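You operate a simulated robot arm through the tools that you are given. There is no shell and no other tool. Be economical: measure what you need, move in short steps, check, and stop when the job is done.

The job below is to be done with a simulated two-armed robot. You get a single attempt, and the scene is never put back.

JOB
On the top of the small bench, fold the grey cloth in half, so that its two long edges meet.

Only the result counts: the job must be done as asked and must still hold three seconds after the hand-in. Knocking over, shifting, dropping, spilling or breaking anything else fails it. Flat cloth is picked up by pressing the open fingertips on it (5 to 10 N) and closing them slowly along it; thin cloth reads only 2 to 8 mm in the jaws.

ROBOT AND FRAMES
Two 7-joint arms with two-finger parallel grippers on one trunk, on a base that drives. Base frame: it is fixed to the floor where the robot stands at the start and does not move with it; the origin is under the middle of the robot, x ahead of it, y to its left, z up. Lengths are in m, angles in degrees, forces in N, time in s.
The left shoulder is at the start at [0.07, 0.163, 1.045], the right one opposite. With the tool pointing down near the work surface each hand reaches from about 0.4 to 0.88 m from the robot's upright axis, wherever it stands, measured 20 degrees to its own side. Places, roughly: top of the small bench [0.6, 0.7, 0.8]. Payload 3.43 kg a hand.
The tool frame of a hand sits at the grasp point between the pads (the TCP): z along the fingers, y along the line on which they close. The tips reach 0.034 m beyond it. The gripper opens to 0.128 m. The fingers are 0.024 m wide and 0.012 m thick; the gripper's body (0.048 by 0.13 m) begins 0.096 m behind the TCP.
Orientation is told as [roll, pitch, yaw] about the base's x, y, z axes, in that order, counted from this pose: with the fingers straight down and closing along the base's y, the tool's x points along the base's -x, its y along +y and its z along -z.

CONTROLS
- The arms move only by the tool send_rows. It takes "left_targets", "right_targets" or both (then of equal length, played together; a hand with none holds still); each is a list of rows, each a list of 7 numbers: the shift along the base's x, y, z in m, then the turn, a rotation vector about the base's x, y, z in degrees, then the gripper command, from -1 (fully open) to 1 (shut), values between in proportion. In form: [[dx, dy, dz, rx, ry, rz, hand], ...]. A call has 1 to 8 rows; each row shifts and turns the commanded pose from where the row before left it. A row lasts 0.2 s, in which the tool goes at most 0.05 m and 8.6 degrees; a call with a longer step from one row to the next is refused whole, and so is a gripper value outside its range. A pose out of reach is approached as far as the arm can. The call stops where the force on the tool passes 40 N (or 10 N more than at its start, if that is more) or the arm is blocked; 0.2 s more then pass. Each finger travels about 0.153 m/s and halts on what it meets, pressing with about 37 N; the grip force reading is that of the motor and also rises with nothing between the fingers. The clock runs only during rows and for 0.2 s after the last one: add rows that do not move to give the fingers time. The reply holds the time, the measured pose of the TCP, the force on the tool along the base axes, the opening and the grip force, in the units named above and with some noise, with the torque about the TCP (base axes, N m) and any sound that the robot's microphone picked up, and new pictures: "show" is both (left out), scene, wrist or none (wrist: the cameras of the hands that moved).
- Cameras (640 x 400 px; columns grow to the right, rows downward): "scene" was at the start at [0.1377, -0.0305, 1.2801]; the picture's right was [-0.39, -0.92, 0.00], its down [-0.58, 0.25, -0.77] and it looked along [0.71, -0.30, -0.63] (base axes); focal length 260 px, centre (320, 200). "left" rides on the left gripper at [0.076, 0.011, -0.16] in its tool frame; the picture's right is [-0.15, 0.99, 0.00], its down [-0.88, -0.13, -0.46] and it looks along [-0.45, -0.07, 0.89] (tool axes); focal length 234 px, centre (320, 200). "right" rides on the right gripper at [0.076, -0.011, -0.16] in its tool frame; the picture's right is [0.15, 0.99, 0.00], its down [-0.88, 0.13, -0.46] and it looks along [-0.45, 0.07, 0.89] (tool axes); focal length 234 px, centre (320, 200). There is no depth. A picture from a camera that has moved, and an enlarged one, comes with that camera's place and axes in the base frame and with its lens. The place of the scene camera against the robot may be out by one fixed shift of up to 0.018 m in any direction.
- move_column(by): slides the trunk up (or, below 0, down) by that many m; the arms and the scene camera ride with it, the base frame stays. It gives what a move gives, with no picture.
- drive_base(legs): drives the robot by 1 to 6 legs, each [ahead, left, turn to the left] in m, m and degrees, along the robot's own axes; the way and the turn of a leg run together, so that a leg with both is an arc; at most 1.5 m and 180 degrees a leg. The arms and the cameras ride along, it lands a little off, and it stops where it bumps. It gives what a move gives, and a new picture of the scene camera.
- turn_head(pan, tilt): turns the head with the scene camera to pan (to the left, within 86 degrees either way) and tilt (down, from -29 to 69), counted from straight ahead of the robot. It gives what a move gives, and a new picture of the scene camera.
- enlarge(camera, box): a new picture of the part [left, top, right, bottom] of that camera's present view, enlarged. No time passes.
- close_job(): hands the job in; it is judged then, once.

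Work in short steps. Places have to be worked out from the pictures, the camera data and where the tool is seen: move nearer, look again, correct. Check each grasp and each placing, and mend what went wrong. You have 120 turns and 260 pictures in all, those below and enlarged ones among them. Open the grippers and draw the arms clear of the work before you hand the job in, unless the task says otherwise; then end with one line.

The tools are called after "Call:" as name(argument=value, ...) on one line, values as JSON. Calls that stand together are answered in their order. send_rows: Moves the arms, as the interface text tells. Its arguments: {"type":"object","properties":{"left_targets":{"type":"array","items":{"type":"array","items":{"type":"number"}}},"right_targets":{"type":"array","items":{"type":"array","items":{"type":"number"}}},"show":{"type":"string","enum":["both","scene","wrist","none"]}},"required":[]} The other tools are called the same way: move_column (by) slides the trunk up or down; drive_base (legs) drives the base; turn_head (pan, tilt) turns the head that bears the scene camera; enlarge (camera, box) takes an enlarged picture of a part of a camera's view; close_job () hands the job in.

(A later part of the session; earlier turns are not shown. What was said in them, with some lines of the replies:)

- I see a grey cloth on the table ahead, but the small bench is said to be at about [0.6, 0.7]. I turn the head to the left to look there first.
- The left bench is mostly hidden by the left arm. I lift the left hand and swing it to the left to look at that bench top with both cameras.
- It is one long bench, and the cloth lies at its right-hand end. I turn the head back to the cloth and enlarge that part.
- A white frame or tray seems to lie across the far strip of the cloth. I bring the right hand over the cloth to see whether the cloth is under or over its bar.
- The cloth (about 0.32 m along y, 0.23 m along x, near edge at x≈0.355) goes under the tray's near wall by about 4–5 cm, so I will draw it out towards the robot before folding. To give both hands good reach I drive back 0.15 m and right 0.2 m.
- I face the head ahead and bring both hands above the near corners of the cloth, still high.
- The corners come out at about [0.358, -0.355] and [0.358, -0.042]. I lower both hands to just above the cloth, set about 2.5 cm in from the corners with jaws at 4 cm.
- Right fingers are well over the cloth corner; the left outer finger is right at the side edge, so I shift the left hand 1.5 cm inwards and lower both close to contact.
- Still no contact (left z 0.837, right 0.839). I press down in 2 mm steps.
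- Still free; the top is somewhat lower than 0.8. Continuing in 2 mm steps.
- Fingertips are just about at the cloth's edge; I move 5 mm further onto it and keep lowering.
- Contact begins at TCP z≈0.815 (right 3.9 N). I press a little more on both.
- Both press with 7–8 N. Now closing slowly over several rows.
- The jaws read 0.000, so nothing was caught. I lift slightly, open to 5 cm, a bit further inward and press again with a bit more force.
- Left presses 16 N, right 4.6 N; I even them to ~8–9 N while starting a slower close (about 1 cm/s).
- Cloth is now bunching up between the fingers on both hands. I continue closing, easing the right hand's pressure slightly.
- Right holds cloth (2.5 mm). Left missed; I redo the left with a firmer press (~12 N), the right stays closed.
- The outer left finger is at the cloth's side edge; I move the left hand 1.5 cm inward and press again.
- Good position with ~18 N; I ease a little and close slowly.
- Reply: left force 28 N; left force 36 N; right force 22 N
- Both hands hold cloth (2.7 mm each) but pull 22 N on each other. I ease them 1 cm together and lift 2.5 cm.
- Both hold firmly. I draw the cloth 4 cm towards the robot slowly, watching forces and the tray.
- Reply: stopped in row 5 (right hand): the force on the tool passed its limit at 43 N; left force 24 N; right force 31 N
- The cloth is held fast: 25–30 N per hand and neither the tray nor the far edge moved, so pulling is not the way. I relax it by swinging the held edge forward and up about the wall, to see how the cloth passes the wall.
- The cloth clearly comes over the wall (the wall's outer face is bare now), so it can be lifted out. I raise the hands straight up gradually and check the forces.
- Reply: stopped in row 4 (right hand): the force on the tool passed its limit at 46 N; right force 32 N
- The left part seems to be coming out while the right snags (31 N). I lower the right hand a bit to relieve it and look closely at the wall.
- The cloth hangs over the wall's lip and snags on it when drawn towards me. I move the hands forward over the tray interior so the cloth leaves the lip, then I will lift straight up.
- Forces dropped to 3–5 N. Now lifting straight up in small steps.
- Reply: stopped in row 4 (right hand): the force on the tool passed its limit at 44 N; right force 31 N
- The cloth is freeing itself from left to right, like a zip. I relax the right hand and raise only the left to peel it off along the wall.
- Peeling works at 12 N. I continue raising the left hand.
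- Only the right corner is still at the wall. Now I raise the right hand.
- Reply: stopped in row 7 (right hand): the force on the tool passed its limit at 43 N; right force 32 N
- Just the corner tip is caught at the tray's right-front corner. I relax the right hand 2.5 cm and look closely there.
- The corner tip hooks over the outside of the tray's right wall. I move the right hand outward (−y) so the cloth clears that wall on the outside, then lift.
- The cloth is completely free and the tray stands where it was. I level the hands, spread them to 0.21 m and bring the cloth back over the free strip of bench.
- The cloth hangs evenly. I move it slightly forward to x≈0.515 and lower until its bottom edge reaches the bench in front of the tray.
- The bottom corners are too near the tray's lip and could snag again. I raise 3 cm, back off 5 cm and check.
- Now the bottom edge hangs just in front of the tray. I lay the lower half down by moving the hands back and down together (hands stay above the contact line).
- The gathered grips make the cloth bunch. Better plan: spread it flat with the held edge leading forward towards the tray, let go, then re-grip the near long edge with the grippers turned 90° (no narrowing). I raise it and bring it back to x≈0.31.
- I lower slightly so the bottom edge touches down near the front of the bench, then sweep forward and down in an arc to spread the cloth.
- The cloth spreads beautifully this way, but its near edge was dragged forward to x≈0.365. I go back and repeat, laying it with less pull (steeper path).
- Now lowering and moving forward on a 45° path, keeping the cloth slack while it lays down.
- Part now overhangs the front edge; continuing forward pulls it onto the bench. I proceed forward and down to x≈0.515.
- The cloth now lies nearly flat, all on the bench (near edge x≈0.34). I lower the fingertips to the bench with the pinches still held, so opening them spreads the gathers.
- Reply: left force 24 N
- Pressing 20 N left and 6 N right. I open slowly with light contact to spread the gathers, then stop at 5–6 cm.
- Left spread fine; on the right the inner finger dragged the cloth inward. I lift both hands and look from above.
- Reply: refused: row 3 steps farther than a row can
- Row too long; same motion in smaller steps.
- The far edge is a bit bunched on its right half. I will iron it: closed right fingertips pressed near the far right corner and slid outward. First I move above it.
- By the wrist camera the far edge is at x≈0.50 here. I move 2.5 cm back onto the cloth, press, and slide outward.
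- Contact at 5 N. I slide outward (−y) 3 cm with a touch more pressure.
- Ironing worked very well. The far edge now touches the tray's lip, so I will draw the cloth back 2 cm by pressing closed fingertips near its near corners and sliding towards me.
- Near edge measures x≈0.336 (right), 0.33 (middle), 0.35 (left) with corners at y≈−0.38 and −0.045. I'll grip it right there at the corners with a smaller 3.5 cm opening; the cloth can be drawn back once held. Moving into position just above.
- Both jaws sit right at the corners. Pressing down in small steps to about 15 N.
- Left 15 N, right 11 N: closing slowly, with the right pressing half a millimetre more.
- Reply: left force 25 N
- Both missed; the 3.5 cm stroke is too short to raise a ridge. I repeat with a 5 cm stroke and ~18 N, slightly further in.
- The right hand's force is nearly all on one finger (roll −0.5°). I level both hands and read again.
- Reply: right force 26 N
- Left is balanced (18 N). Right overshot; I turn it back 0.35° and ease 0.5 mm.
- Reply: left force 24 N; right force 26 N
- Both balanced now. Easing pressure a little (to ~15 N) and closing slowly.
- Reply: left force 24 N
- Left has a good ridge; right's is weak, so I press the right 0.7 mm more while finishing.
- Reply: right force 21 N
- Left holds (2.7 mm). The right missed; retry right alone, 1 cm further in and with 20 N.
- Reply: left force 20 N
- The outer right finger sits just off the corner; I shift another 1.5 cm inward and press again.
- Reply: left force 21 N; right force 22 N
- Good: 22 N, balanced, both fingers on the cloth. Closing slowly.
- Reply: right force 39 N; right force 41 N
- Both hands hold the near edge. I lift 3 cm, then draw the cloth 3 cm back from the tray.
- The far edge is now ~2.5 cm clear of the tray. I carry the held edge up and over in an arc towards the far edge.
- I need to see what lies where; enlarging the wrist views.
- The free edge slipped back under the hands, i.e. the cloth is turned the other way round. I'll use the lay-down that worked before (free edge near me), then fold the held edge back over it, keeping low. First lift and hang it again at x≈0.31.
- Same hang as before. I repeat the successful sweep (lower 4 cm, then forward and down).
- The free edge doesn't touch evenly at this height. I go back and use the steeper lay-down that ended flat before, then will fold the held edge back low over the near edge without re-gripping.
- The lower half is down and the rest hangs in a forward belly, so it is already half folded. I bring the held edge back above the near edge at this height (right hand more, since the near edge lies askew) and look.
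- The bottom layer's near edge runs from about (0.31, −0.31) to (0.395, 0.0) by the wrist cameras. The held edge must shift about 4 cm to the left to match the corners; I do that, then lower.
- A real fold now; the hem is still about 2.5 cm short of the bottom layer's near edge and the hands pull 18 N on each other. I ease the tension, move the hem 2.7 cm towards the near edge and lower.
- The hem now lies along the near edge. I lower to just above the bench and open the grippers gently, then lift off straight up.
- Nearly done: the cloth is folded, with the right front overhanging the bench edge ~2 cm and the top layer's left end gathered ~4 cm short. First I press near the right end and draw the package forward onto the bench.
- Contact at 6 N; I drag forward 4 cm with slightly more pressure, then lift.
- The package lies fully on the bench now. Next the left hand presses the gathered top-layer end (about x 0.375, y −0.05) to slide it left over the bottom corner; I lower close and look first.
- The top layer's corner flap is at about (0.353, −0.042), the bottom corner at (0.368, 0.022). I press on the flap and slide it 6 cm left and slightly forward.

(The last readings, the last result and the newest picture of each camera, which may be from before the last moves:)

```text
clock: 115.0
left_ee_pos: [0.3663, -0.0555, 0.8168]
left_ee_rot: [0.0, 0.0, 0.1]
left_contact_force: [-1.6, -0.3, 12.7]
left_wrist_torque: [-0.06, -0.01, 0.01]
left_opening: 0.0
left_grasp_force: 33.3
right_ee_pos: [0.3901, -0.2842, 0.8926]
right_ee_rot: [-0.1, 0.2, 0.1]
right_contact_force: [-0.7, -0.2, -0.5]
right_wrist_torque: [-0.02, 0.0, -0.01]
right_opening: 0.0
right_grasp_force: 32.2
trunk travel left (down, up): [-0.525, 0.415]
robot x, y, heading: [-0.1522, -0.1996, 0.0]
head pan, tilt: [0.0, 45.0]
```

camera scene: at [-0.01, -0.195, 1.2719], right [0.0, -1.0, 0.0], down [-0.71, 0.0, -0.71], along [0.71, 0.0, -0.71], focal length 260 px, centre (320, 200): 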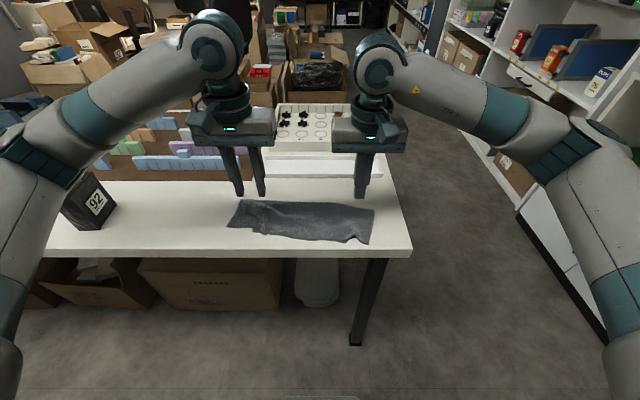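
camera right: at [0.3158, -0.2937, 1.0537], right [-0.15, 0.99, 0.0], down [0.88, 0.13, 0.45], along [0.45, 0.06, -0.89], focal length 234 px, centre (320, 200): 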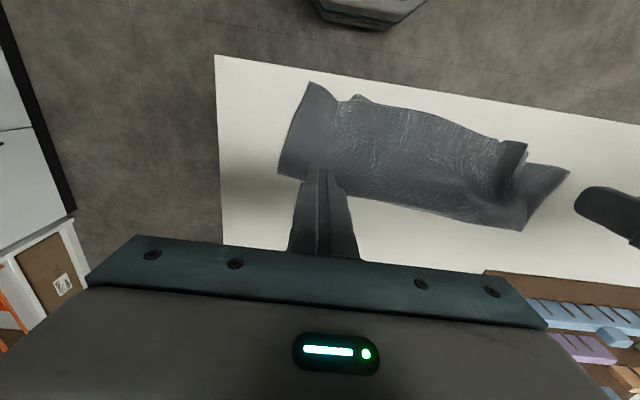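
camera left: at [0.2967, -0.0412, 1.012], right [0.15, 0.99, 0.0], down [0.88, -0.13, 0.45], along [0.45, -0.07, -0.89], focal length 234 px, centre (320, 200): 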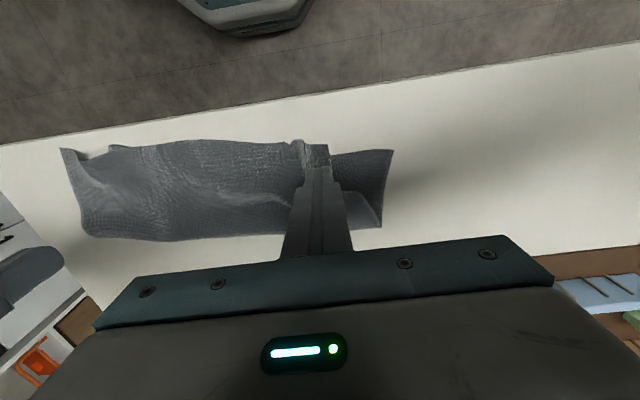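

Call:
send_rows(left_targets=[[0.001, 0.005, 0.0004, 0, 0, 0, 1], [0.002, 0.009, 0, 0, 0, 0, 1], [0.002, 0.01, 0, 0, 0, 0, 1], [0.002, 0.01, 0, 0, 0, 0, 1], [0.002, 0.01, 0, 0, 0, 0, 1], [0.002, 0.01, 0, 0, 0, 0, 1], [0, 0, 0.03, 0, 0, 0, 1], [0, 0, 0.045, 0, 0, 0, 1]], show="both")

Call:
enlarge(camera="scene", box=[200, 130, 440, 280])

```text
clock: 116.8
left_ee_pos: [0.3783, -0.0023, 0.8932]
left_ee_rot: [0.1, 0.2, 0.1]
left_contact_force: [0.1, -0.6, -0.1]
left_wrist_torque: [0.01, -0.02, 0.0]
left_opening: 0.0
left_grasp_force: 32.7
right_ee_pos: [0.3916, -0.2851, 0.8915]
right_ee_rot: [-0.1, 0.1, 0.0]
right_contact_force: [1.2, -0.3, 0.0]
right_wrist_torque: [0.04, 0.0, -0.02]
right_opening: 0.0002
right_grasp_force: 32.9
trunk travel left (down, up): [-0.525, 0.415]
robot x, y, heading: [-0.1488, -0.1996, 0.0]
head pan, tilt: [0.0, 45.0]
camera scene: at [-0.01, -0.196, 1.2719], right [0.0, -1.0, 0.0], down [-0.71, 0.0, -0.71], along [0.71, 0.0, -0.71], focal length 260 px, centre (320, 200)
camera left: at [0.3025, 0.0088, 1.0519], right [0.15, 0.99, 0.0], down [0.88, -0.13, 0.45], along [0.45, -0.07, -0.89], focal length 234 px, centre (320, 200)
```

scene: 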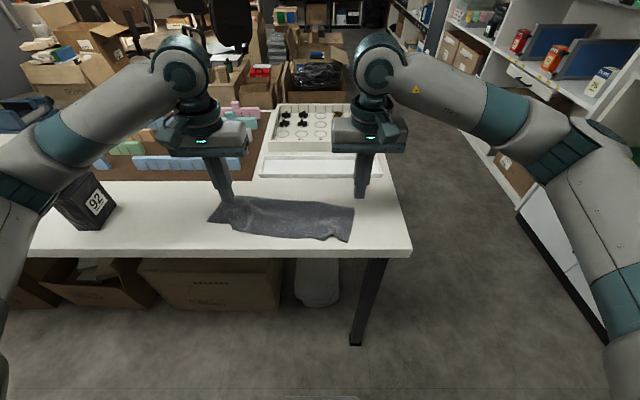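
left: 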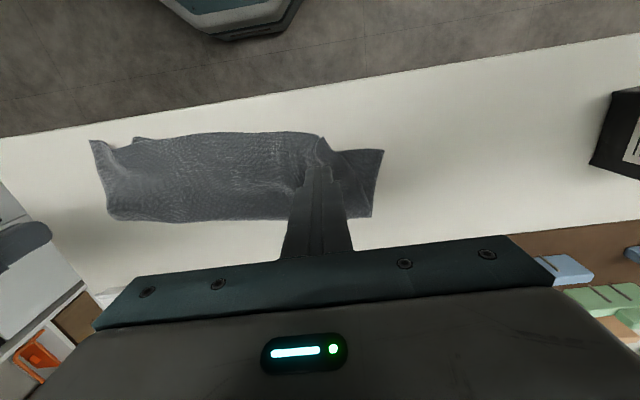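

```text
2.67 times, centred on (320, 205) of scene
camera zoom: at [-0.01, -0.196, 1.2719], right [0.0, -1.0, 0.0], down [-0.71, 0.0, -0.71], along [0.71, 0.0, -0.71], focal length 694 px, centre (320, 187)
```

zoom: 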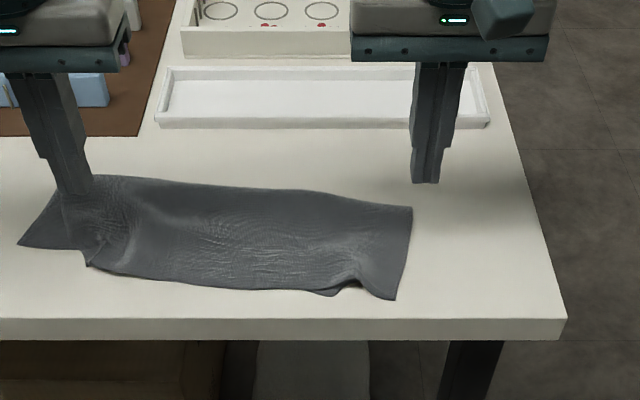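

Both layers slid together. I need to anchor: the right hand will press firmly at the middle while the left hand pulls the top flap. First set the anchor and look at the left end.

Call:
send_rows(right_targets=[[-0.01, 0.04, 0, 0, 0, 0, 1], [-0.01, 0.04, 0, 0, 0, 0, 1], [0, 0.04, -0.02, 0, 0, 0, 1], [0, 0, -0.04, 0, 0, 0, 1], [0, 0, -0.01, 0, 0, 0, 1], [0, 0, -0.006, 0, 0, 0, 1], [0, 0, 0, 0, 0, 0, 1]], show="none")

Call:
enlarge(camera="left", box=[240, 90, 440, 240])

```text
clock: 118.4
left_ee_pos: [0.3778, -0.0031, 0.8926]
left_ee_rot: [0.1, 0.0, 0.0]
left_contact_force: [-0.1, 0.9, 0.3]
left_wrist_torque: [0.0, -0.01, 0.02]
left_opening: 0.0
left_grasp_force: 33.1
right_ee_pos: [0.3708, -0.1639, 0.8165]
right_ee_rot: [0.0, 0.0, 0.0]
right_contact_force: [3.1, 2.3, 22.7]
right_wrist_torque: [0.05, 0.1, -0.02]
right_opening: 0.0
right_grasp_force: 33.1
trunk travel left (down, up): [-0.525, 0.415]
robot x, y, heading: [-0.1525, -0.1982, 0.3]
head pan, tilt: [0.0, 45.0]
```

```text
2.67 times, centred on (340, 165) of left
camera zoom: at [0.3017, 0.0092, 1.0527], right [0.15, 0.99, 0.0], down [0.88, -0.13, 0.46], along [0.45, -0.07, -0.89], focal length 624 px, centre (267, 293)
```

zoom: 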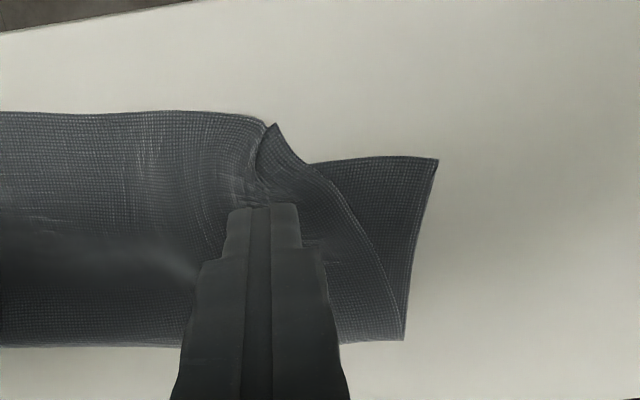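

Right anchors with 23 N. Top corner is at (0.359, 0.003), bottom corner at (0.384, 0.071). Left presses on the flap at about (0.378, 0.009).

Call:
send_rows(left_targets=[[0, 0.012, -0.03, 0, 0, 0, 1], [0, 0, -0.035, 0, 0, 0, 1], [0, 0, -0.008, 0, 0, 0, 1], [0, 0, -0.003, 0, 0, 0, 1], [0, 0, 0, 0, 0, 0, 1]], show="none")

```text
clock: 119.6
left_ee_pos: [0.3755, 0.0118, 0.8161]
left_ee_rot: [0.1, 0.0, 0.0]
left_contact_force: [0.5, 0.2, 8.4]
left_wrist_torque: [-0.04, -0.1, 0.06]
left_opening: 0.0
left_grasp_force: 33.1
right_ee_pos: [0.3695, -0.1629, 0.8157]
right_ee_rot: [0.0, 0.0, 0.0]
right_contact_force: [6.2, 2.8, 35.1]
right_wrist_torque: [0.07, 0.06, -0.03]
right_opening: 0.0
right_grasp_force: 32.7
trunk travel left (down, up): [-0.525, 0.415]
robot x, y, heading: [-0.1512, -0.1987, 0.1]
head pan, tilt: [0.0, 45.0]
```

Left 8 N on the flap, right anchors at 35 N. Now slide the flap outward.

Call:
send_rows(left_targets=[[0.002, 0.006, 0, 0, 0, 0, 1], [0.003, 0.009, 0, 0, 0, 0, 1], [0.003, 0.01, 0, 0, 0, 0, 1], [0.004, 0.01, 0, 0, 0, 0, 1], [0.004, 0.01, 0, 0, 0, 0, 1], [0.004, 0.01, 0, 0, 0, 0, 1], [0, 0, 0.03, 0, 0, 0, 1], [-0.01, 0, 0.045, 0, 0, 0, 1]], show="both")

Call:
enlarge(camera="left", box=[140, 90, 420, 240])

```text
clock: 121.4
left_ee_pos: [0.386, 0.0656, 0.8908]
left_ee_rot: [0.1, 0.0, 0.0]
left_contact_force: [-0.2, 0.0, -0.1]
left_wrist_torque: [0.03, -0.01, 0.01]
left_opening: 0.0
left_grasp_force: 32.9
right_ee_pos: [0.3696, -0.1647, 0.8163]
right_ee_rot: [0.0, 0.0, -0.1]
right_contact_force: [3.6, -1.2, 41.2]
right_wrist_torque: [0.03, 0.27, -0.01]
right_opening: 0.0
right_grasp_force: 32.9
trunk travel left (down, up): [-0.525, 0.415]
robot x, y, heading: [-0.1521, -0.1998, 0.3]
head pan, tilt: [0.0, 45.0]
camera scene: at [-0.0126, -0.1958, 1.2723], right [0.0, -1.0, 0.0], down [-0.71, 0.0, -0.71], along [0.71, 0.0, -0.71], focal length 260 px, centre (320, 200)
camera left: at [0.3102, 0.0768, 1.0499], right [0.15, 0.99, 0.0], down [0.88, -0.13, 0.46], along [0.45, -0.06, -0.89], focal length 234 px, centre (320, 200)
```

scene: 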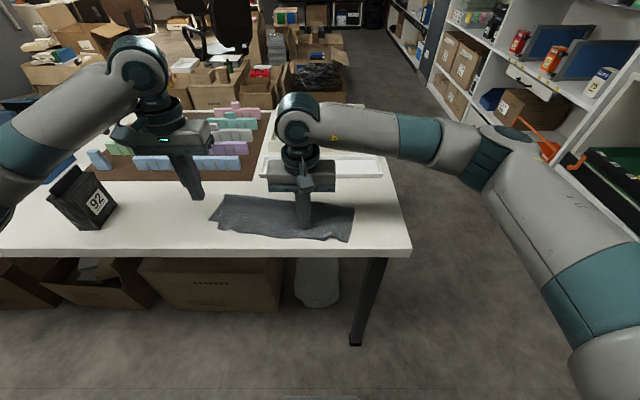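
left: 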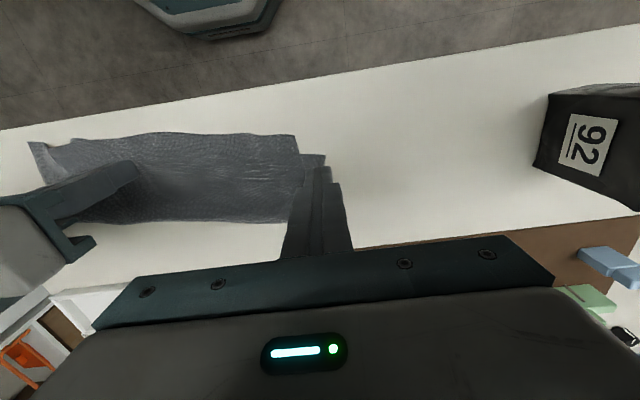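

```text
2.29 times, centred on (280, 165) of left
camera zoom: at [0.3102, 0.0768, 1.0499], right [0.15, 0.99, 0.0], down [0.88, -0.13, 0.46], along [0.45, -0.06, -0.89], focal length 535 px, centre (411, 280)
```

zoom: 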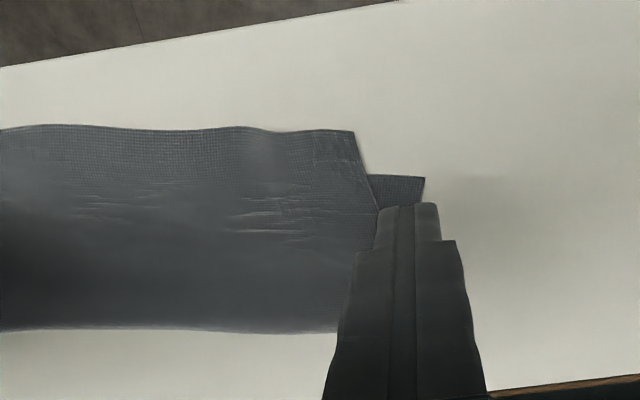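

Top layer is spread; its corner is now (0.36, 0.042) versus bottom corner (0.389, 0.074). One more nudge: press at (0.376, 0.026) and slide 2 cm forward and 3 cm left, with the anchor kept.

Call:
send_rows(left_targets=[[-0.005, -0.02, 0, 0, 0, 0, 1], [-0.005, -0.02, -0.01, 0, 0, 0, 1], [0, 0, -0.04, 0, 0, 0, 1], [0, 0, -0.018, 0, 0, 0, 1], [0, 0, -0.006, 0, 0, 0, 1], [0, 0, -0.001, 0, 0, 0, 1], [0, 0, 0, 0, 0, 0, 1]], right_targets=[[0, 0, 0.0004, 0, 0, 0, 1], [0, 0, 0, 0, 0, 0, 1], [0, 0, 0, 0, 0, 0, 1], [0, 0, 0, 0, 0, 0, 1], [0, 0, 0, 0, 0, 0, 1], [0, 0, 0, 0, 0, 0, 1], [0, 0, 0, 0, 0, 0, 1]], show="none")

```text
clock: 123.0
left_ee_pos: [0.3767, 0.025, 0.8165]
left_ee_rot: [0.0, 0.1, 0.1]
left_contact_force: [0.1, -1.2, 3.7]
left_wrist_torque: [-0.04, -0.05, 0.01]
left_opening: 0.0
left_grasp_force: 33.3
right_ee_pos: [0.3695, -0.1631, 0.8166]
right_ee_rot: [0.0, 0.0, -0.1]
right_contact_force: [1.8, 3.3, 30.3]
right_wrist_torque: [0.12, 0.19, -0.01]
right_opening: 0.0001
right_grasp_force: 32.7
trunk travel left (down, up): [-0.525, 0.415]
robot x, y, heading: [-0.1528, -0.1983, 0.1]
head pan, tilt: [0.0, 45.0]
```

Call:
send_rows(left_targets=[[0.003, 0.005, -0.0006, 0, 0, 0, 1], [0.005, 0.007, 0, 0, 0, 0, 1], [0.006, 0.008, 0, 0, 0, 0, 1], [0.006, 0.008, 0, 0, 0, 0, 1], [0, 0, 0.03, 0, 0, 0, 1], [-0.01, 0.02, 0.04, 0, 0, 0, 1], [-0.02, 0.035, 0.01, 0, 0, 0, 1], [0, 0, 0, 0, 0, 0, 1]], show="both")

Call:
enlarge(camera="left", box=[60, 90, 360, 260])

Call:
enlarge(camera="scene", box=[190, 170, 370, 260])

```text
clock: 124.8
left_ee_pos: [0.3653, 0.11, 0.8987]
left_ee_rot: [0.1, -0.1, -0.1]
left_contact_force: [-0.3, 0.8, -1.0]
left_wrist_torque: [0.01, -0.03, 0.01]
left_opening: 0.0
left_grasp_force: 32.9
right_ee_pos: [0.37, -0.1633, 0.8167]
right_ee_rot: [0.0, 0.0, 0.0]
right_contact_force: [1.2, 3.1, 30.4]
right_wrist_torque: [0.11, 0.24, -0.02]
right_opening: 0.0002
right_grasp_force: 34.0
trunk travel left (down, up): [-0.525, 0.415]
robot x, y, heading: [-0.1491, -0.1993, -0.0]
head pan, tilt: [0.0, 45.0]
camera scene: at [-0.0118, -0.1958, 1.2723], right [0.0, -1.0, 0.0], down [-0.71, 0.0, -0.71], along [0.71, 0.0, -0.71], focal length 260 px, centre (320, 200)
camera left: at [0.2898, 0.1213, 1.0579], right [0.15, 0.99, 0.0], down [0.88, -0.13, 0.46], along [0.45, -0.07, -0.89], focal length 234 px, centre (320, 200)
```

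scene: 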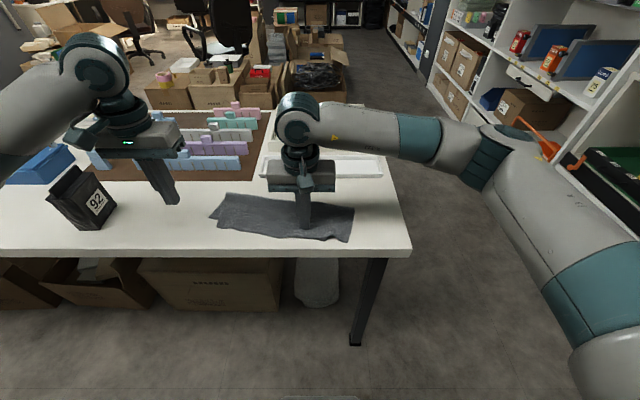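
left: 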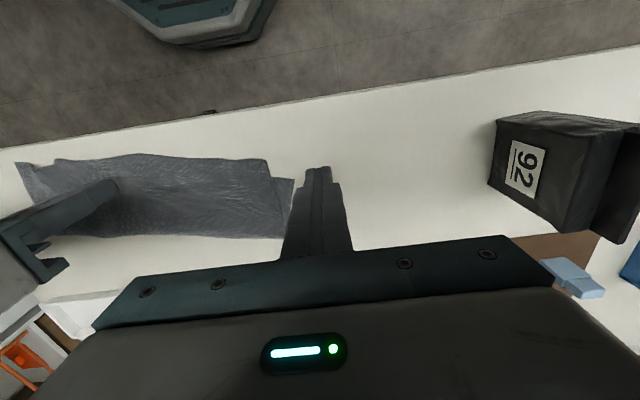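

```text
2.13 times, centred on (210, 175) of left
camera zoom: at [0.2898, 0.1213, 1.0579], right [0.15, 0.99, 0.0], down [0.88, -0.13, 0.46], along [0.45, -0.07, -0.89], focal length 500 px, centre (555, 253)
```

zoom: 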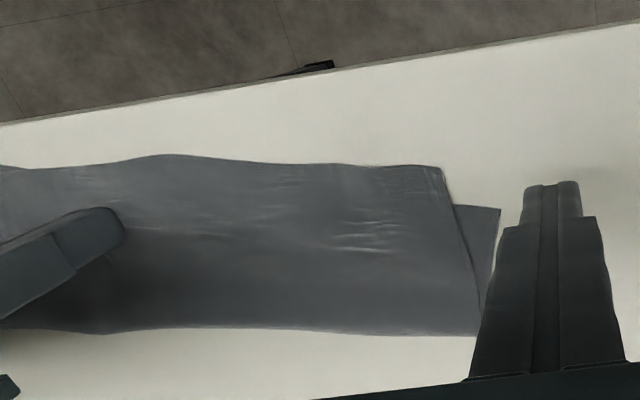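

```text
3.56 times, centred on (280, 215) of scene
camera zoom: at [-0.0118, -0.1958, 1.2723], right [0.0, -1.0, 0.0], down [-0.71, 0.0, -0.71], along [0.71, 0.0, -0.71], focal length 926 px, centre (462, 147)
```

zoom: 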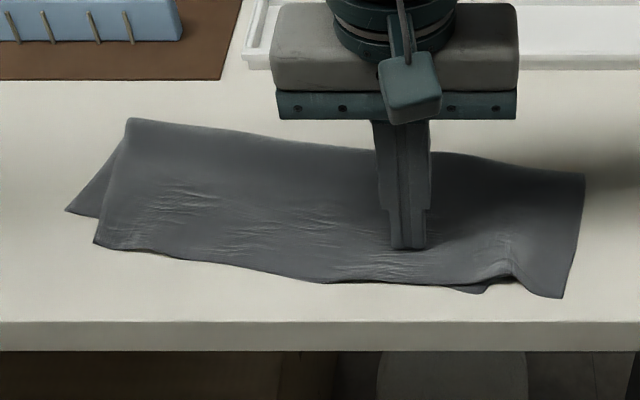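

The result is close: the top's left corner is ~3 cm off diagonally, with remaining slack gathered at the right end. I re-anchor with the right hand further right near the fold line (x≈0.40, y≈−0.235), so the slack can travel.

Call:
send_rows(left_targets=[[0.01, -0.04, 0, 0, 0, 0, 1], [0.002, -0.04, 0, 0, 0, 0, 1], [0, 0, -0.03, 0, 0, 0, 1], [0, 0, 0, 0, 0, 0, 1], [0, 0, 0, 0, 0, 0, 1], [0, 0, 0, 0, 0, 0, 1], [0, 0, 0, 0, 0, 0, 1]], right_targets=[[0, 0, 0.03, 0, 0, 0, 1], [0.015, -0.035, 0, 0, 0, 0, 1], [0.013, -0.037, 0, 0, 0, 0, 1], [0, 0, -0.02, 0, 0, 0, 1], [0, 0, -0.008, 0, 0, 0, 1], [0, 0, -0.0025, 0, 0, 0, 1], [0, 0, 0, 0, 0, 0, 1]], show="wrist")

```text
clock: 126.4
left_ee_pos: [0.3811, 0.0274, 0.8666]
left_ee_rot: [0.1, 0.1, -0.1]
left_contact_force: [-0.5, 0.5, 1.0]
left_wrist_torque: [0.04, -0.01, -0.02]
left_opening: 0.0
left_grasp_force: 33.6
right_ee_pos: [0.4002, -0.236, 0.8155]
right_ee_rot: [0.0, -0.1, -0.1]
right_contact_force: [2.7, -1.1, 14.7]
right_wrist_torque: [-0.16, -0.04, 0.03]
right_opening: 0.0
right_grasp_force: 33.3
trunk travel left (down, up): [-0.525, 0.415]
robot x, y, heading: [-0.1492, -0.1978, 0.4]
head pan, tilt: [0.0, 45.0]
camera right: at [0.3239, -0.2468, 0.9776], right [-0.15, 0.99, 0.0], down [0.88, 0.13, 0.46], along [0.45, 0.07, -0.89], focal length 234 px, centre (320, 200)
camera left: at [0.3051, 0.0406, 1.0249], right [0.15, 0.99, 0.0], down [0.88, -0.13, 0.45], along [0.45, -0.07, -0.89], focal length 234 px, centre (320, 200)
```

right: 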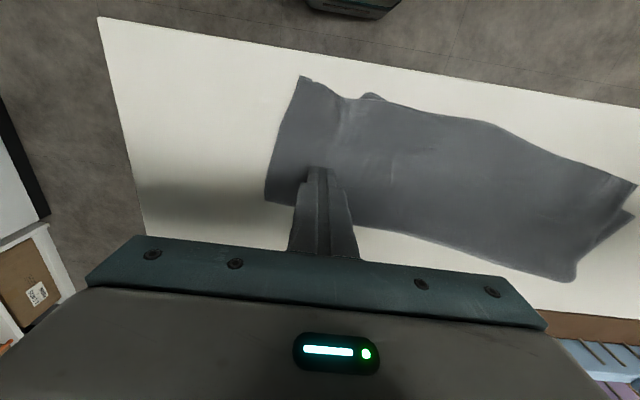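
left: 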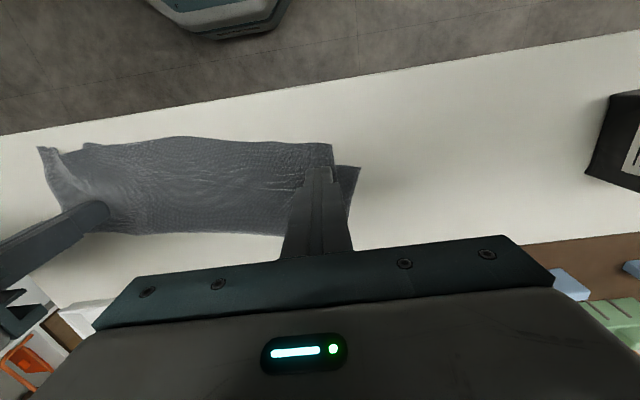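

Call:
send_rows(left_targets=[[0, 0, -0.035, 0, 0, 0, 1], [0, 0, -0.012, 0, 0, 0, 1], [0, 0, -0.0035, 0, 0, 0, 1], [0, 0, -0.001, 0, 0, 0, 1], [0, 0, 0, 0, 0, 0, 1]], right_targets=[[0, 0, -0.0007, 0, 0, 0, 1], [0, 0, 0, 0, 0, 0, 1], [0, 0, 0, 0, 0, 0, 1], [0, 0, 0, 0, 0, 0, 1], [0, 0, 0, 0, 0, 0, 1]], show="none")

```text
clock: 127.6
left_ee_pos: [0.3782, 0.027, 0.8157]
left_ee_rot: [0.0, -0.2, 0.0]
left_contact_force: [1.6, 3.0, 19.6]
left_wrist_torque: [0.04, -0.28, 0.03]
left_opening: 0.0
left_grasp_force: 32.9
right_ee_pos: [0.3985, -0.2358, 0.8158]
right_ee_rot: [0.0, -0.1, 0.0]
right_contact_force: [6.5, -1.1, 27.9]
right_wrist_torque: [-0.2, -0.12, 0.07]
right_opening: 0.0
right_grasp_force: 33.2
trunk travel left (down, up): [-0.525, 0.415]
robot x, y, heading: [-0.1489, -0.2022, 0.2]
head pan, tilt: [0.0, 45.0]
```

Left 20 N (I ease to ~12), right anchor 28 N. Sliding the top corner diagonally out and forward.

Call:
send_rows(left_targets=[[0.003, 0.004, 0.0005, 0, 0, 0, 1], [0.006, 0.007, 0, 0, 0, 0, 1], [0.007, 0.008, 0, 0, 0, 0, 1], [0.008, 0.008, 0, 0, 0, 0, 1], [0.007, 0.006, 0, 0, 0, 0, 1], [0, 0, 0.03, 0, 0, 0, 1], [-0.02, 0.02, 0.04, 0, 0, 0, 1], [-0.02, 0.04, 0.01, 0, 0, 0, 1]], show="both")

Call:
enlarge(camera="left", box=[60, 90, 360, 260])

Call:
enlarge(camera="scene", box=[190, 170, 370, 260])

```text
clock: 129.4
left_ee_pos: [0.3681, 0.1216, 0.8992]
left_ee_rot: [0.0, 0.0, -0.1]
left_contact_force: [0.2, -0.9, -0.5]
left_wrist_torque: [0.01, -0.01, 0.0]
left_opening: 0.0001
left_grasp_force: 33.0
right_ee_pos: [0.3984, -0.2361, 0.8144]
right_ee_rot: [-0.1, -0.2, -0.1]
right_contact_force: [-4.6, -1.1, 37.4]
right_wrist_torque: [-0.25, 0.28, -0.03]
right_opening: 0.0
right_grasp_force: 33.1
trunk travel left (down, up): [-0.525, 0.415]
robot x, y, heading: [-0.1523, -0.202, -0.0]
head pan, tilt: [0.0, 45.0]
camera scene: at [-0.0133, -0.1946, 1.2724], right [0.0, -1.0, 0.0], down [-0.7, 0.0, -0.71], along [0.71, 0.0, -0.7], focal length 260 px, centre (320, 200)
camera left: at [0.2918, 0.1332, 1.0578], right [0.15, 0.99, 0.0], down [0.88, -0.13, 0.46], along [0.45, -0.07, -0.89], focal length 234 px, centre (320, 200)
```

scene: 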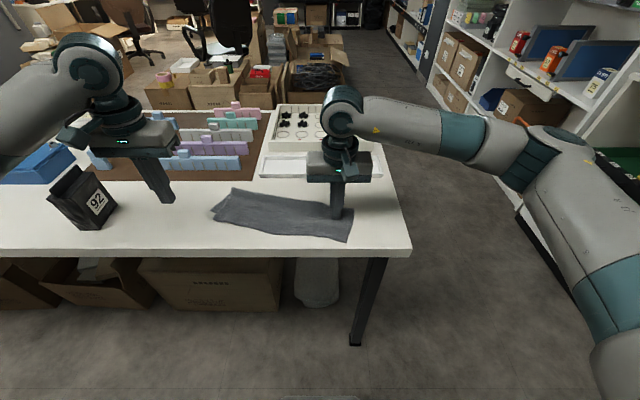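
left: 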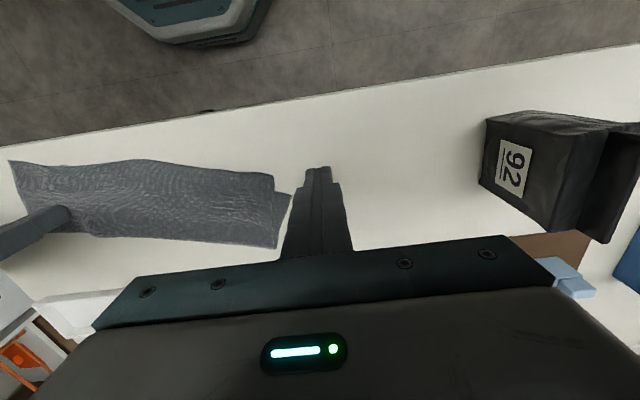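

```text
2.13 times, centred on (210, 175) of left
camera zoom: at [0.2918, 0.1332, 1.0578], right [0.15, 0.99, 0.0], down [0.88, -0.13, 0.46], along [0.45, -0.07, -0.89], focal length 500 px, centre (555, 253)
```

zoom: 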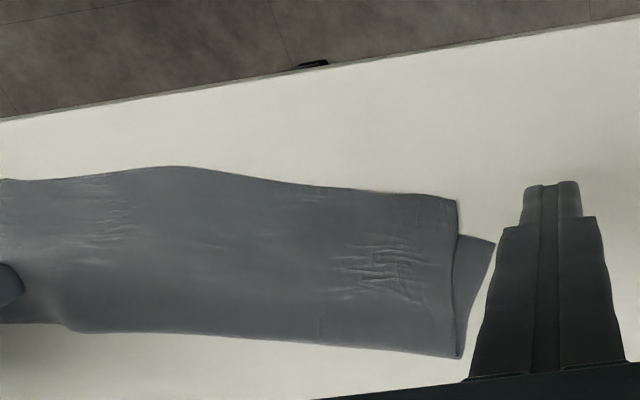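

```text
3.56 times, centred on (280, 215) of scene
camera zoom: at [-0.0133, -0.1946, 1.2724], right [0.0, -1.0, 0.0], down [-0.7, 0.0, -0.71], along [0.71, 0.0, -0.7], focal length 926 px, centre (462, 147)
```

zoom: 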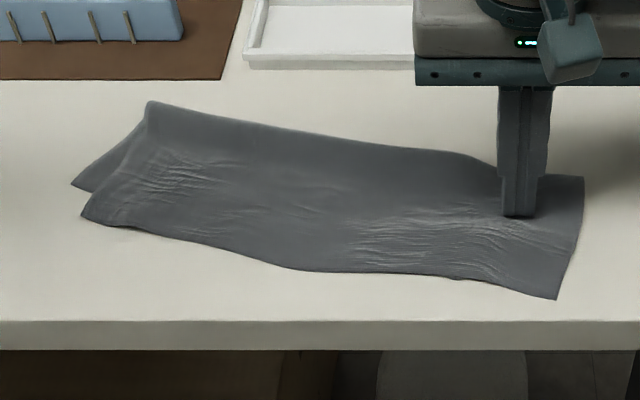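

Right end now matches well (side lengths ~0.11 each), but at the left the top hem overlaps the bottom edge by ~2.5 cm. I will push just the top's hem back with the left fingertips standing on the bench in front of it (opened 6 cm, turned 15° to match the hem), right hand anchoring.

Call:
send_rows(left_targets=[[-0.006, -0.035, 0, 0, 0, -7.5, 0.1], [-0.006, -0.035, 0, 0, 0, -7.5, 0.1], [0, -0.0266, 0, 0, 0, 0, 0.1], [0, 0, -0.04, 0, 0, 0, 0.1], [0, 0, -0.025, 0, 0, 0, 0.1], [0, 0, 0, 0, 0, 0, 0.1]], show="wrist")

Call:
enlarge(camera="left", box=[200, 100, 440, 260])

```text
clock: 130.8
left_ee_pos: [0.3568, 0.0244, 0.8302]
left_ee_rot: [0.1, -0.2, -15.2]
left_contact_force: [0.2, -0.3, 0.6]
left_wrist_torque: [0.0, 0.01, -0.01]
left_opening: 0.0578
left_grasp_force: 0.2
right_ee_pos: [0.3978, -0.235, 0.8156]
right_ee_rot: [-0.1, -0.1, -0.1]
right_contact_force: [-5.8, -1.1, 35.9]
right_wrist_torque: [-0.26, 0.32, -0.04]
right_opening: 0.0
right_grasp_force: 32.8
trunk travel left (down, up): [-0.525, 0.415]
robot x, y, heading: [-0.1473, -0.1954, 0.3]
head pan, tilt: [0.0, 45.0]
camera left: at [0.2864, 0.0547, 0.9893], right [0.4, 0.92, 0.0], down [0.82, -0.36, 0.46], along [0.42, -0.18, -0.89], focal length 234 px, centre (320, 200)
```

left: 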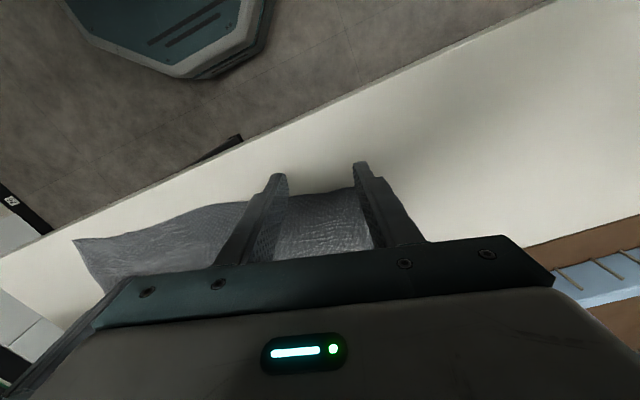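

```text
2.50 times, centred on (320, 180) of left
camera zoom: at [0.2864, 0.0547, 0.9893], right [0.4, 0.92, 0.0], down [0.82, -0.36, 0.46], along [0.42, -0.18, -0.89], focal length 585 px, centre (320, 250)
```

zoom: 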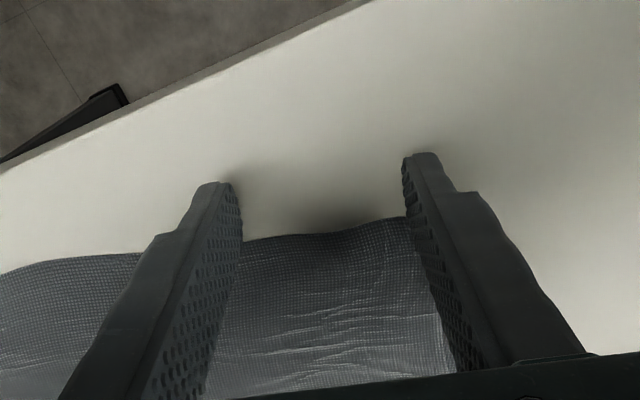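

Fingers stand in front of the hem. Lowering to the bench and pushing perpendicular to the hem about 3 cm.

Call:
send_rows(left_targets=[[-0.003, -0.006, -0.008, 0, 0, 0, 0.1], [0, 0, -0.005, 0, 0, 0, 0.1], [0, 0, -0.0015, 0, 0, 0, 0.1], [0, 0, 0, 0, 0, 0, 0.1]], show="none")

```text
clock: 131.8
left_ee_pos: [0.3553, 0.0193, 0.8151]
left_ee_rot: [0.0, -0.1, -15.1]
left_contact_force: [-0.1, 0.4, -1.4]
left_wrist_torque: [-0.02, 0.02, -0.01]
left_opening: 0.0577
left_grasp_force: 0.0
right_ee_pos: [0.3974, -0.2345, 0.8153]
right_ee_rot: [-0.1, 0.0, 0.0]
right_contact_force: [-6.9, -1.9, 35.9]
right_wrist_torque: [-0.25, 0.32, -0.05]
right_opening: 0.0
right_grasp_force: 33.1
trunk travel left (down, up): [-0.525, 0.415]
robot x, y, heading: [-0.1531, -0.2002, 0.2]
head pan, tilt: [0.0, 45.0]
```

Call:
send_rows(left_targets=[[0, 0, -0.0012, 0, 0, 0, 0.1], [0.005, -0.001, 0, 0, 0, 0, 0.1], [0.006, -0.002, 0, 0, 0, 0, 0.1], [0.006, -0.002, 0, 0, 0, 0, 0.1], [0.006, -0.001, 0, 0, 0, 0, 0.1], [0.006, -0.001, 0, 0, 0, 0, 0.1], [0, 0, 0, 0, 0, 0, 0.1]], show="wrist")

Call:
enlarge(camera="left", box=[200, 100, 440, 260])

```text
clock: 133.4
left_ee_pos: [0.3829, 0.0129, 0.8155]
left_ee_rot: [0.2, -0.1, -15.0]
left_contact_force: [-0.2, 0.8, 0.8]
left_wrist_torque: [-0.01, 0.0, 0.01]
left_opening: 0.0574
left_grasp_force: 0.0
right_ee_pos: [0.3976, -0.2367, 0.8154]
right_ee_rot: [-0.1, -0.1, 0.0]
right_contact_force: [-5.3, -0.4, 36.0]
right_wrist_torque: [-0.27, 0.35, -0.04]
right_opening: 0.0001
right_grasp_force: 33.5
trunk travel left (down, up): [-0.525, 0.415]
robot x, y, heading: [-0.1499, -0.1964, 0.3]
head pan, tilt: [0.0, 45.0]
camera left: at [0.3118, 0.0429, 0.9745], right [0.4, 0.92, 0.0], down [0.82, -0.35, 0.46], along [0.42, -0.18, -0.89], focal length 234 px, centre (320, 200)
```

left: 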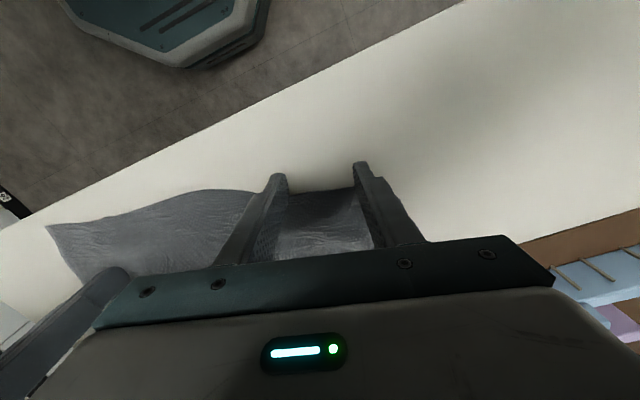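

```text
2.50 times, centred on (320, 180) of left
camera zoom: at [0.3118, 0.0429, 0.9745], right [0.4, 0.92, 0.0], down [0.82, -0.35, 0.46], along [0.42, -0.18, -0.89], focal length 585 px, centre (320, 250)
```

zoom: 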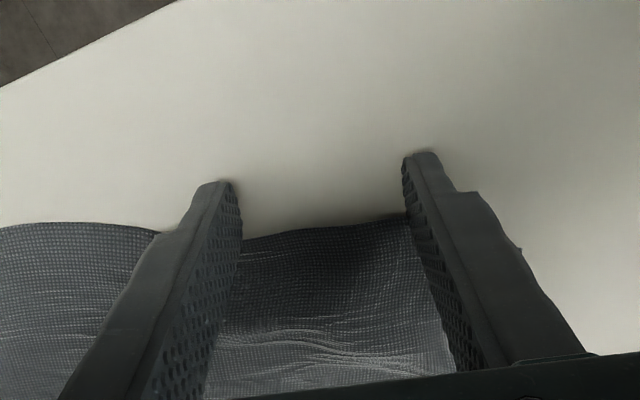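

The hem moved along with the fingers. I lift the left hand away and inspect.

Call:
send_rows(left_targets=[[-0.004, 0.001, 0.002, 0, 0, 0, 0.1], [-0.01, 0, 0.03, 0, 0, 0, 0.1], [-0.01, 0.02, 0.04, 0, 0, 0, 0.1], [0, 0.03, 0.03, 0, 0, 7.5, 0.1], [0, 0.04, 0, 0, 0, 7.5, 0.1], [0, 0, 0, 0, 0, 0, 0.1]], show="both")

Call:
enlarge(camera="left", box=[60, 90, 360, 260])

Call:
enlarge(camera="scene", box=[190, 170, 370, 260])

```text
clock: 134.8
left_ee_pos: [0.3596, 0.1046, 0.919]
left_ee_rot: [0.2, -0.2, 0.0]
left_contact_force: [-0.9, 1.2, 0.2]
left_wrist_torque: [-0.01, 0.02, -0.01]
left_opening: 0.0577
left_grasp_force: 0.1
right_ee_pos: [0.3972, -0.2364, 0.8165]
right_ee_rot: [-0.1, -0.1, 0.0]
right_contact_force: [-5.8, 0.3, 35.1]
right_wrist_torque: [-0.29, 0.27, -0.04]
right_opening: 0.0
right_grasp_force: 33.0
trunk travel left (down, up): [-0.525, 0.415]
robot x, y, heading: [-0.1494, -0.1976, 0.1]
head pan, tilt: [0.0, 45.0]
camera scene: at [-0.0131, -0.1958, 1.2725], right [0.0, -1.0, 0.0], down [-0.7, 0.0, -0.71], along [0.71, 0.0, -0.7], focal length 260 px, centre (320, 200)
camera left: at [0.2834, 0.1144, 1.0781], right [0.15, 0.99, 0.0], down [0.88, -0.13, 0.46], along [0.45, -0.07, -0.89], focal length 234 px, centre (320, 200)
```

scene: 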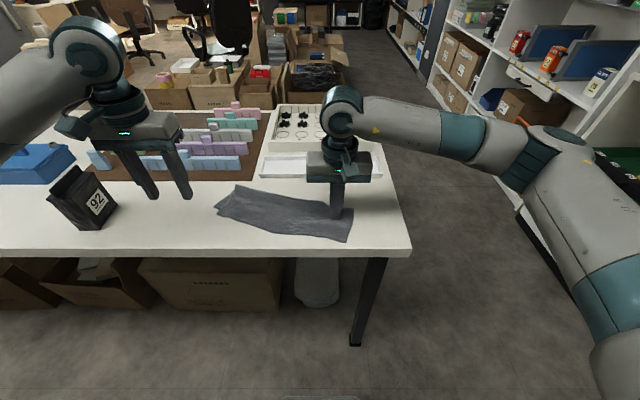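
left: 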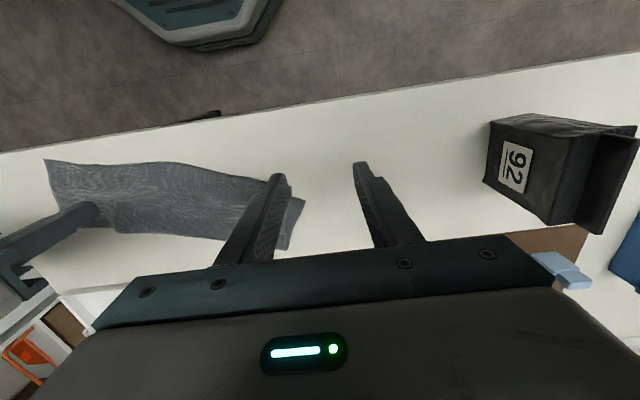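

```text
2.13 times, centred on (210, 175) of left
camera zoom: at [0.2834, 0.1144, 1.0781], right [0.15, 0.99, 0.0], down [0.88, -0.13, 0.46], along [0.45, -0.07, -0.89], focal length 500 px, centre (555, 253)
```

zoom: 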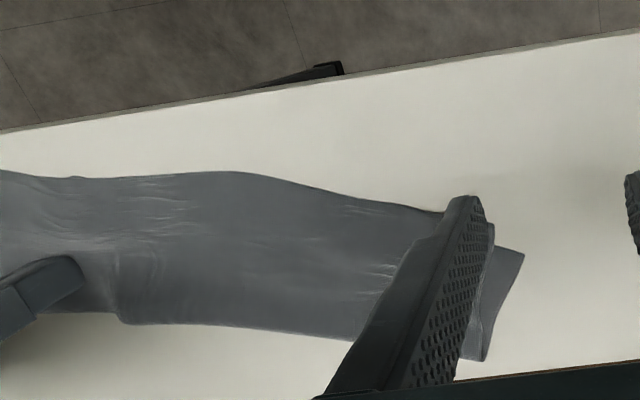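

```text
3.56 times, centred on (280, 215) of scene
camera zoom: at [-0.0131, -0.1958, 1.2725], right [0.0, -1.0, 0.0], down [-0.7, 0.0, -0.71], along [0.71, 0.0, -0.7], focal length 926 px, centre (462, 147)
```

zoom: 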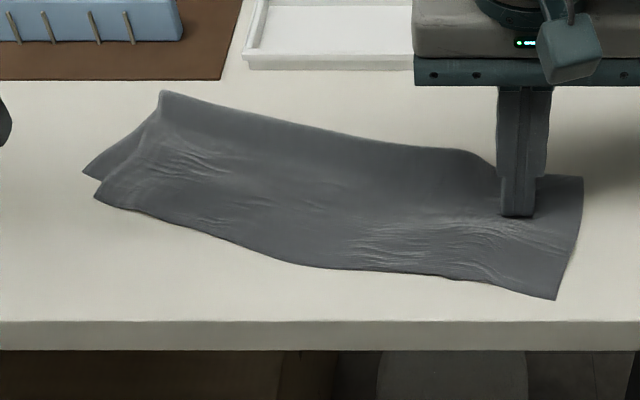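

Edges now meet within about 0.5–1.5 cm along the length, corners within ~2.5 cm. I lift the right anchor, draw both arms clear with open grippers and inspect everything.

Call:
send_rows(left_targets=[[0, 0.01, 0.03, 0, 0, 0, -1], [0, 0.02, 0.04, 0, 0, 0, -1], [-0.02, 0.03, 0.02, 0, 0, 0, -1], [-0.03, 0.03, 0, 0, 0, 0, -1], [-0.03, 0.03, 0, 0, 0, 0, -1], [0, 0.03, 0, 0, 0, 0, -1], [0, 0, 0, 0, 0, 0, -1], [0, 0, 0, 0, 0, 0, -1]], right_targets=[[0, 0, 0.01, 0, 0, 0, 1], [0, 0, 0.03, 0, 0, 0, 1], [0, 0, 0.045, 0, 0, 0, 1], [0, -0.03, 0.03, 0, 0, 0, 0], [-0.02, -0.04, 0, 0, 0, 0, -1], [-0.02, -0.04, 0, 0, 0, 0, -1], [-0.02, -0.04, 0, 0, 0, 0, -1], [0, 0, 0, 0, 0, 0, -1]], show="both")

Call:
enlarge(camera="scene", box=[190, 160, 410, 260])

Call:
enlarge(camera="right", box=[320, 60, 640, 260])

```text
clock: 136.6
left_ee_pos: [0.2828, 0.2539, 1.0037]
left_ee_rot: [0.0, 0.1, -0.1]
left_contact_force: [-0.4, 0.7, -0.2]
left_wrist_torque: [-0.03, 0.05, 0.0]
left_opening: 0.1282
left_grasp_force: 0.0
right_ee_pos: [0.3406, -0.3847, 0.9298]
right_ee_rot: [-0.3, 0.1, -0.1]
right_contact_force: [0.5, 0.8, 0.3]
right_wrist_torque: [-0.03, 0.06, -0.01]
right_opening: 0.1281
right_grasp_force: 0.0
trunk travel left (down, up): [-0.525, 0.415]
robot x, y, heading: [-0.1484, -0.2011, 0.1]
head pan, tilt: [0.0, 45.0]
camera scene: at [-0.009, -0.1942, 1.2719], right [0.0, -1.0, 0.0], down [-0.71, 0.0, -0.71], along [0.71, 0.0, -0.71], focal length 260 px, centre (320, 200)
camera right: at [0.265, -0.3959, 1.0925], right [-0.15, 0.99, 0.0], down [0.88, 0.13, 0.45], along [0.45, 0.06, -0.89], focal length 234 px, centre (320, 200)
camera left: at [0.2069, 0.2648, 1.1637], right [0.15, 0.99, 0.0], down [0.88, -0.13, 0.45], along [0.45, -0.07, -0.89], focal length 234 px, centre (320, 200)
```

scene: 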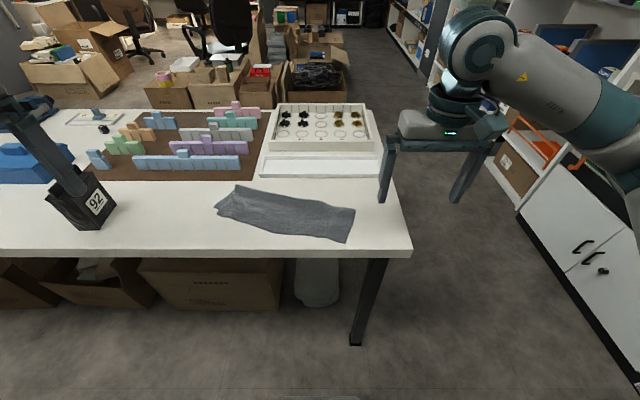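
right: 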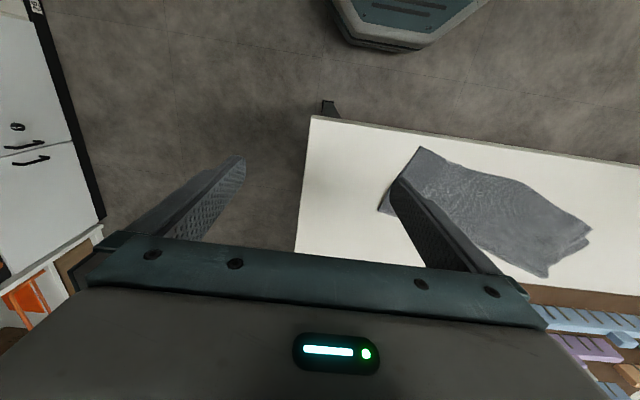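
left: 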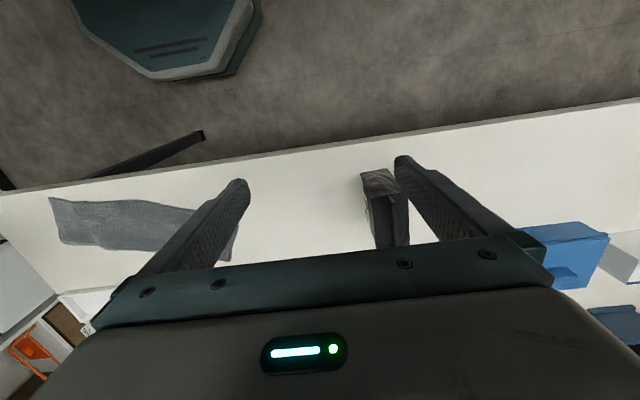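

```text
2.91 times, centred on (300, 210) of scene
camera zoom: at [-0.009, -0.1942, 1.2719], right [0.0, -1.0, 0.0], down [-0.71, 0.0, -0.71], along [0.71, 0.0, -0.71], focal length 757 px, centre (378, 171)
```

zoom: 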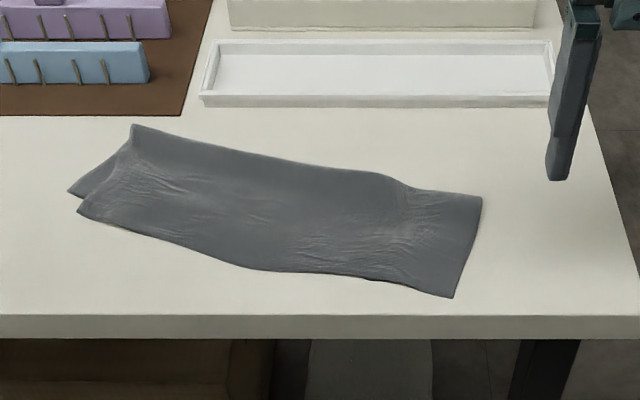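

```text
2.00 times, centred on (480, 160) of right
camera zoom: at [0.265, -0.3959, 1.0925], right [-0.15, 0.99, 0.0], down [0.88, 0.13, 0.45], along [0.45, 0.06, -0.89], focal length 468 px, centre (0, 280)
```

zoom: 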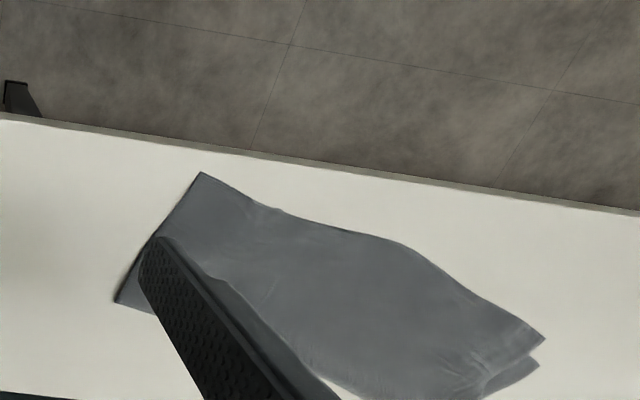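

The cloth lies flat and folded on the bench with its long edges together. The tray, parts tray, board and black bag are in their starting places, and both grippers are open and clear, so I hand it in.

Call:
close_job()

```text
The job is handed in.
```

The grey cloth is folded in half on the small bench and handed in. Its long edges meet within about 0.5–1.5 cm, with the left corners about 2.5 cm apart, and nothing else on the bench appears to have moved.
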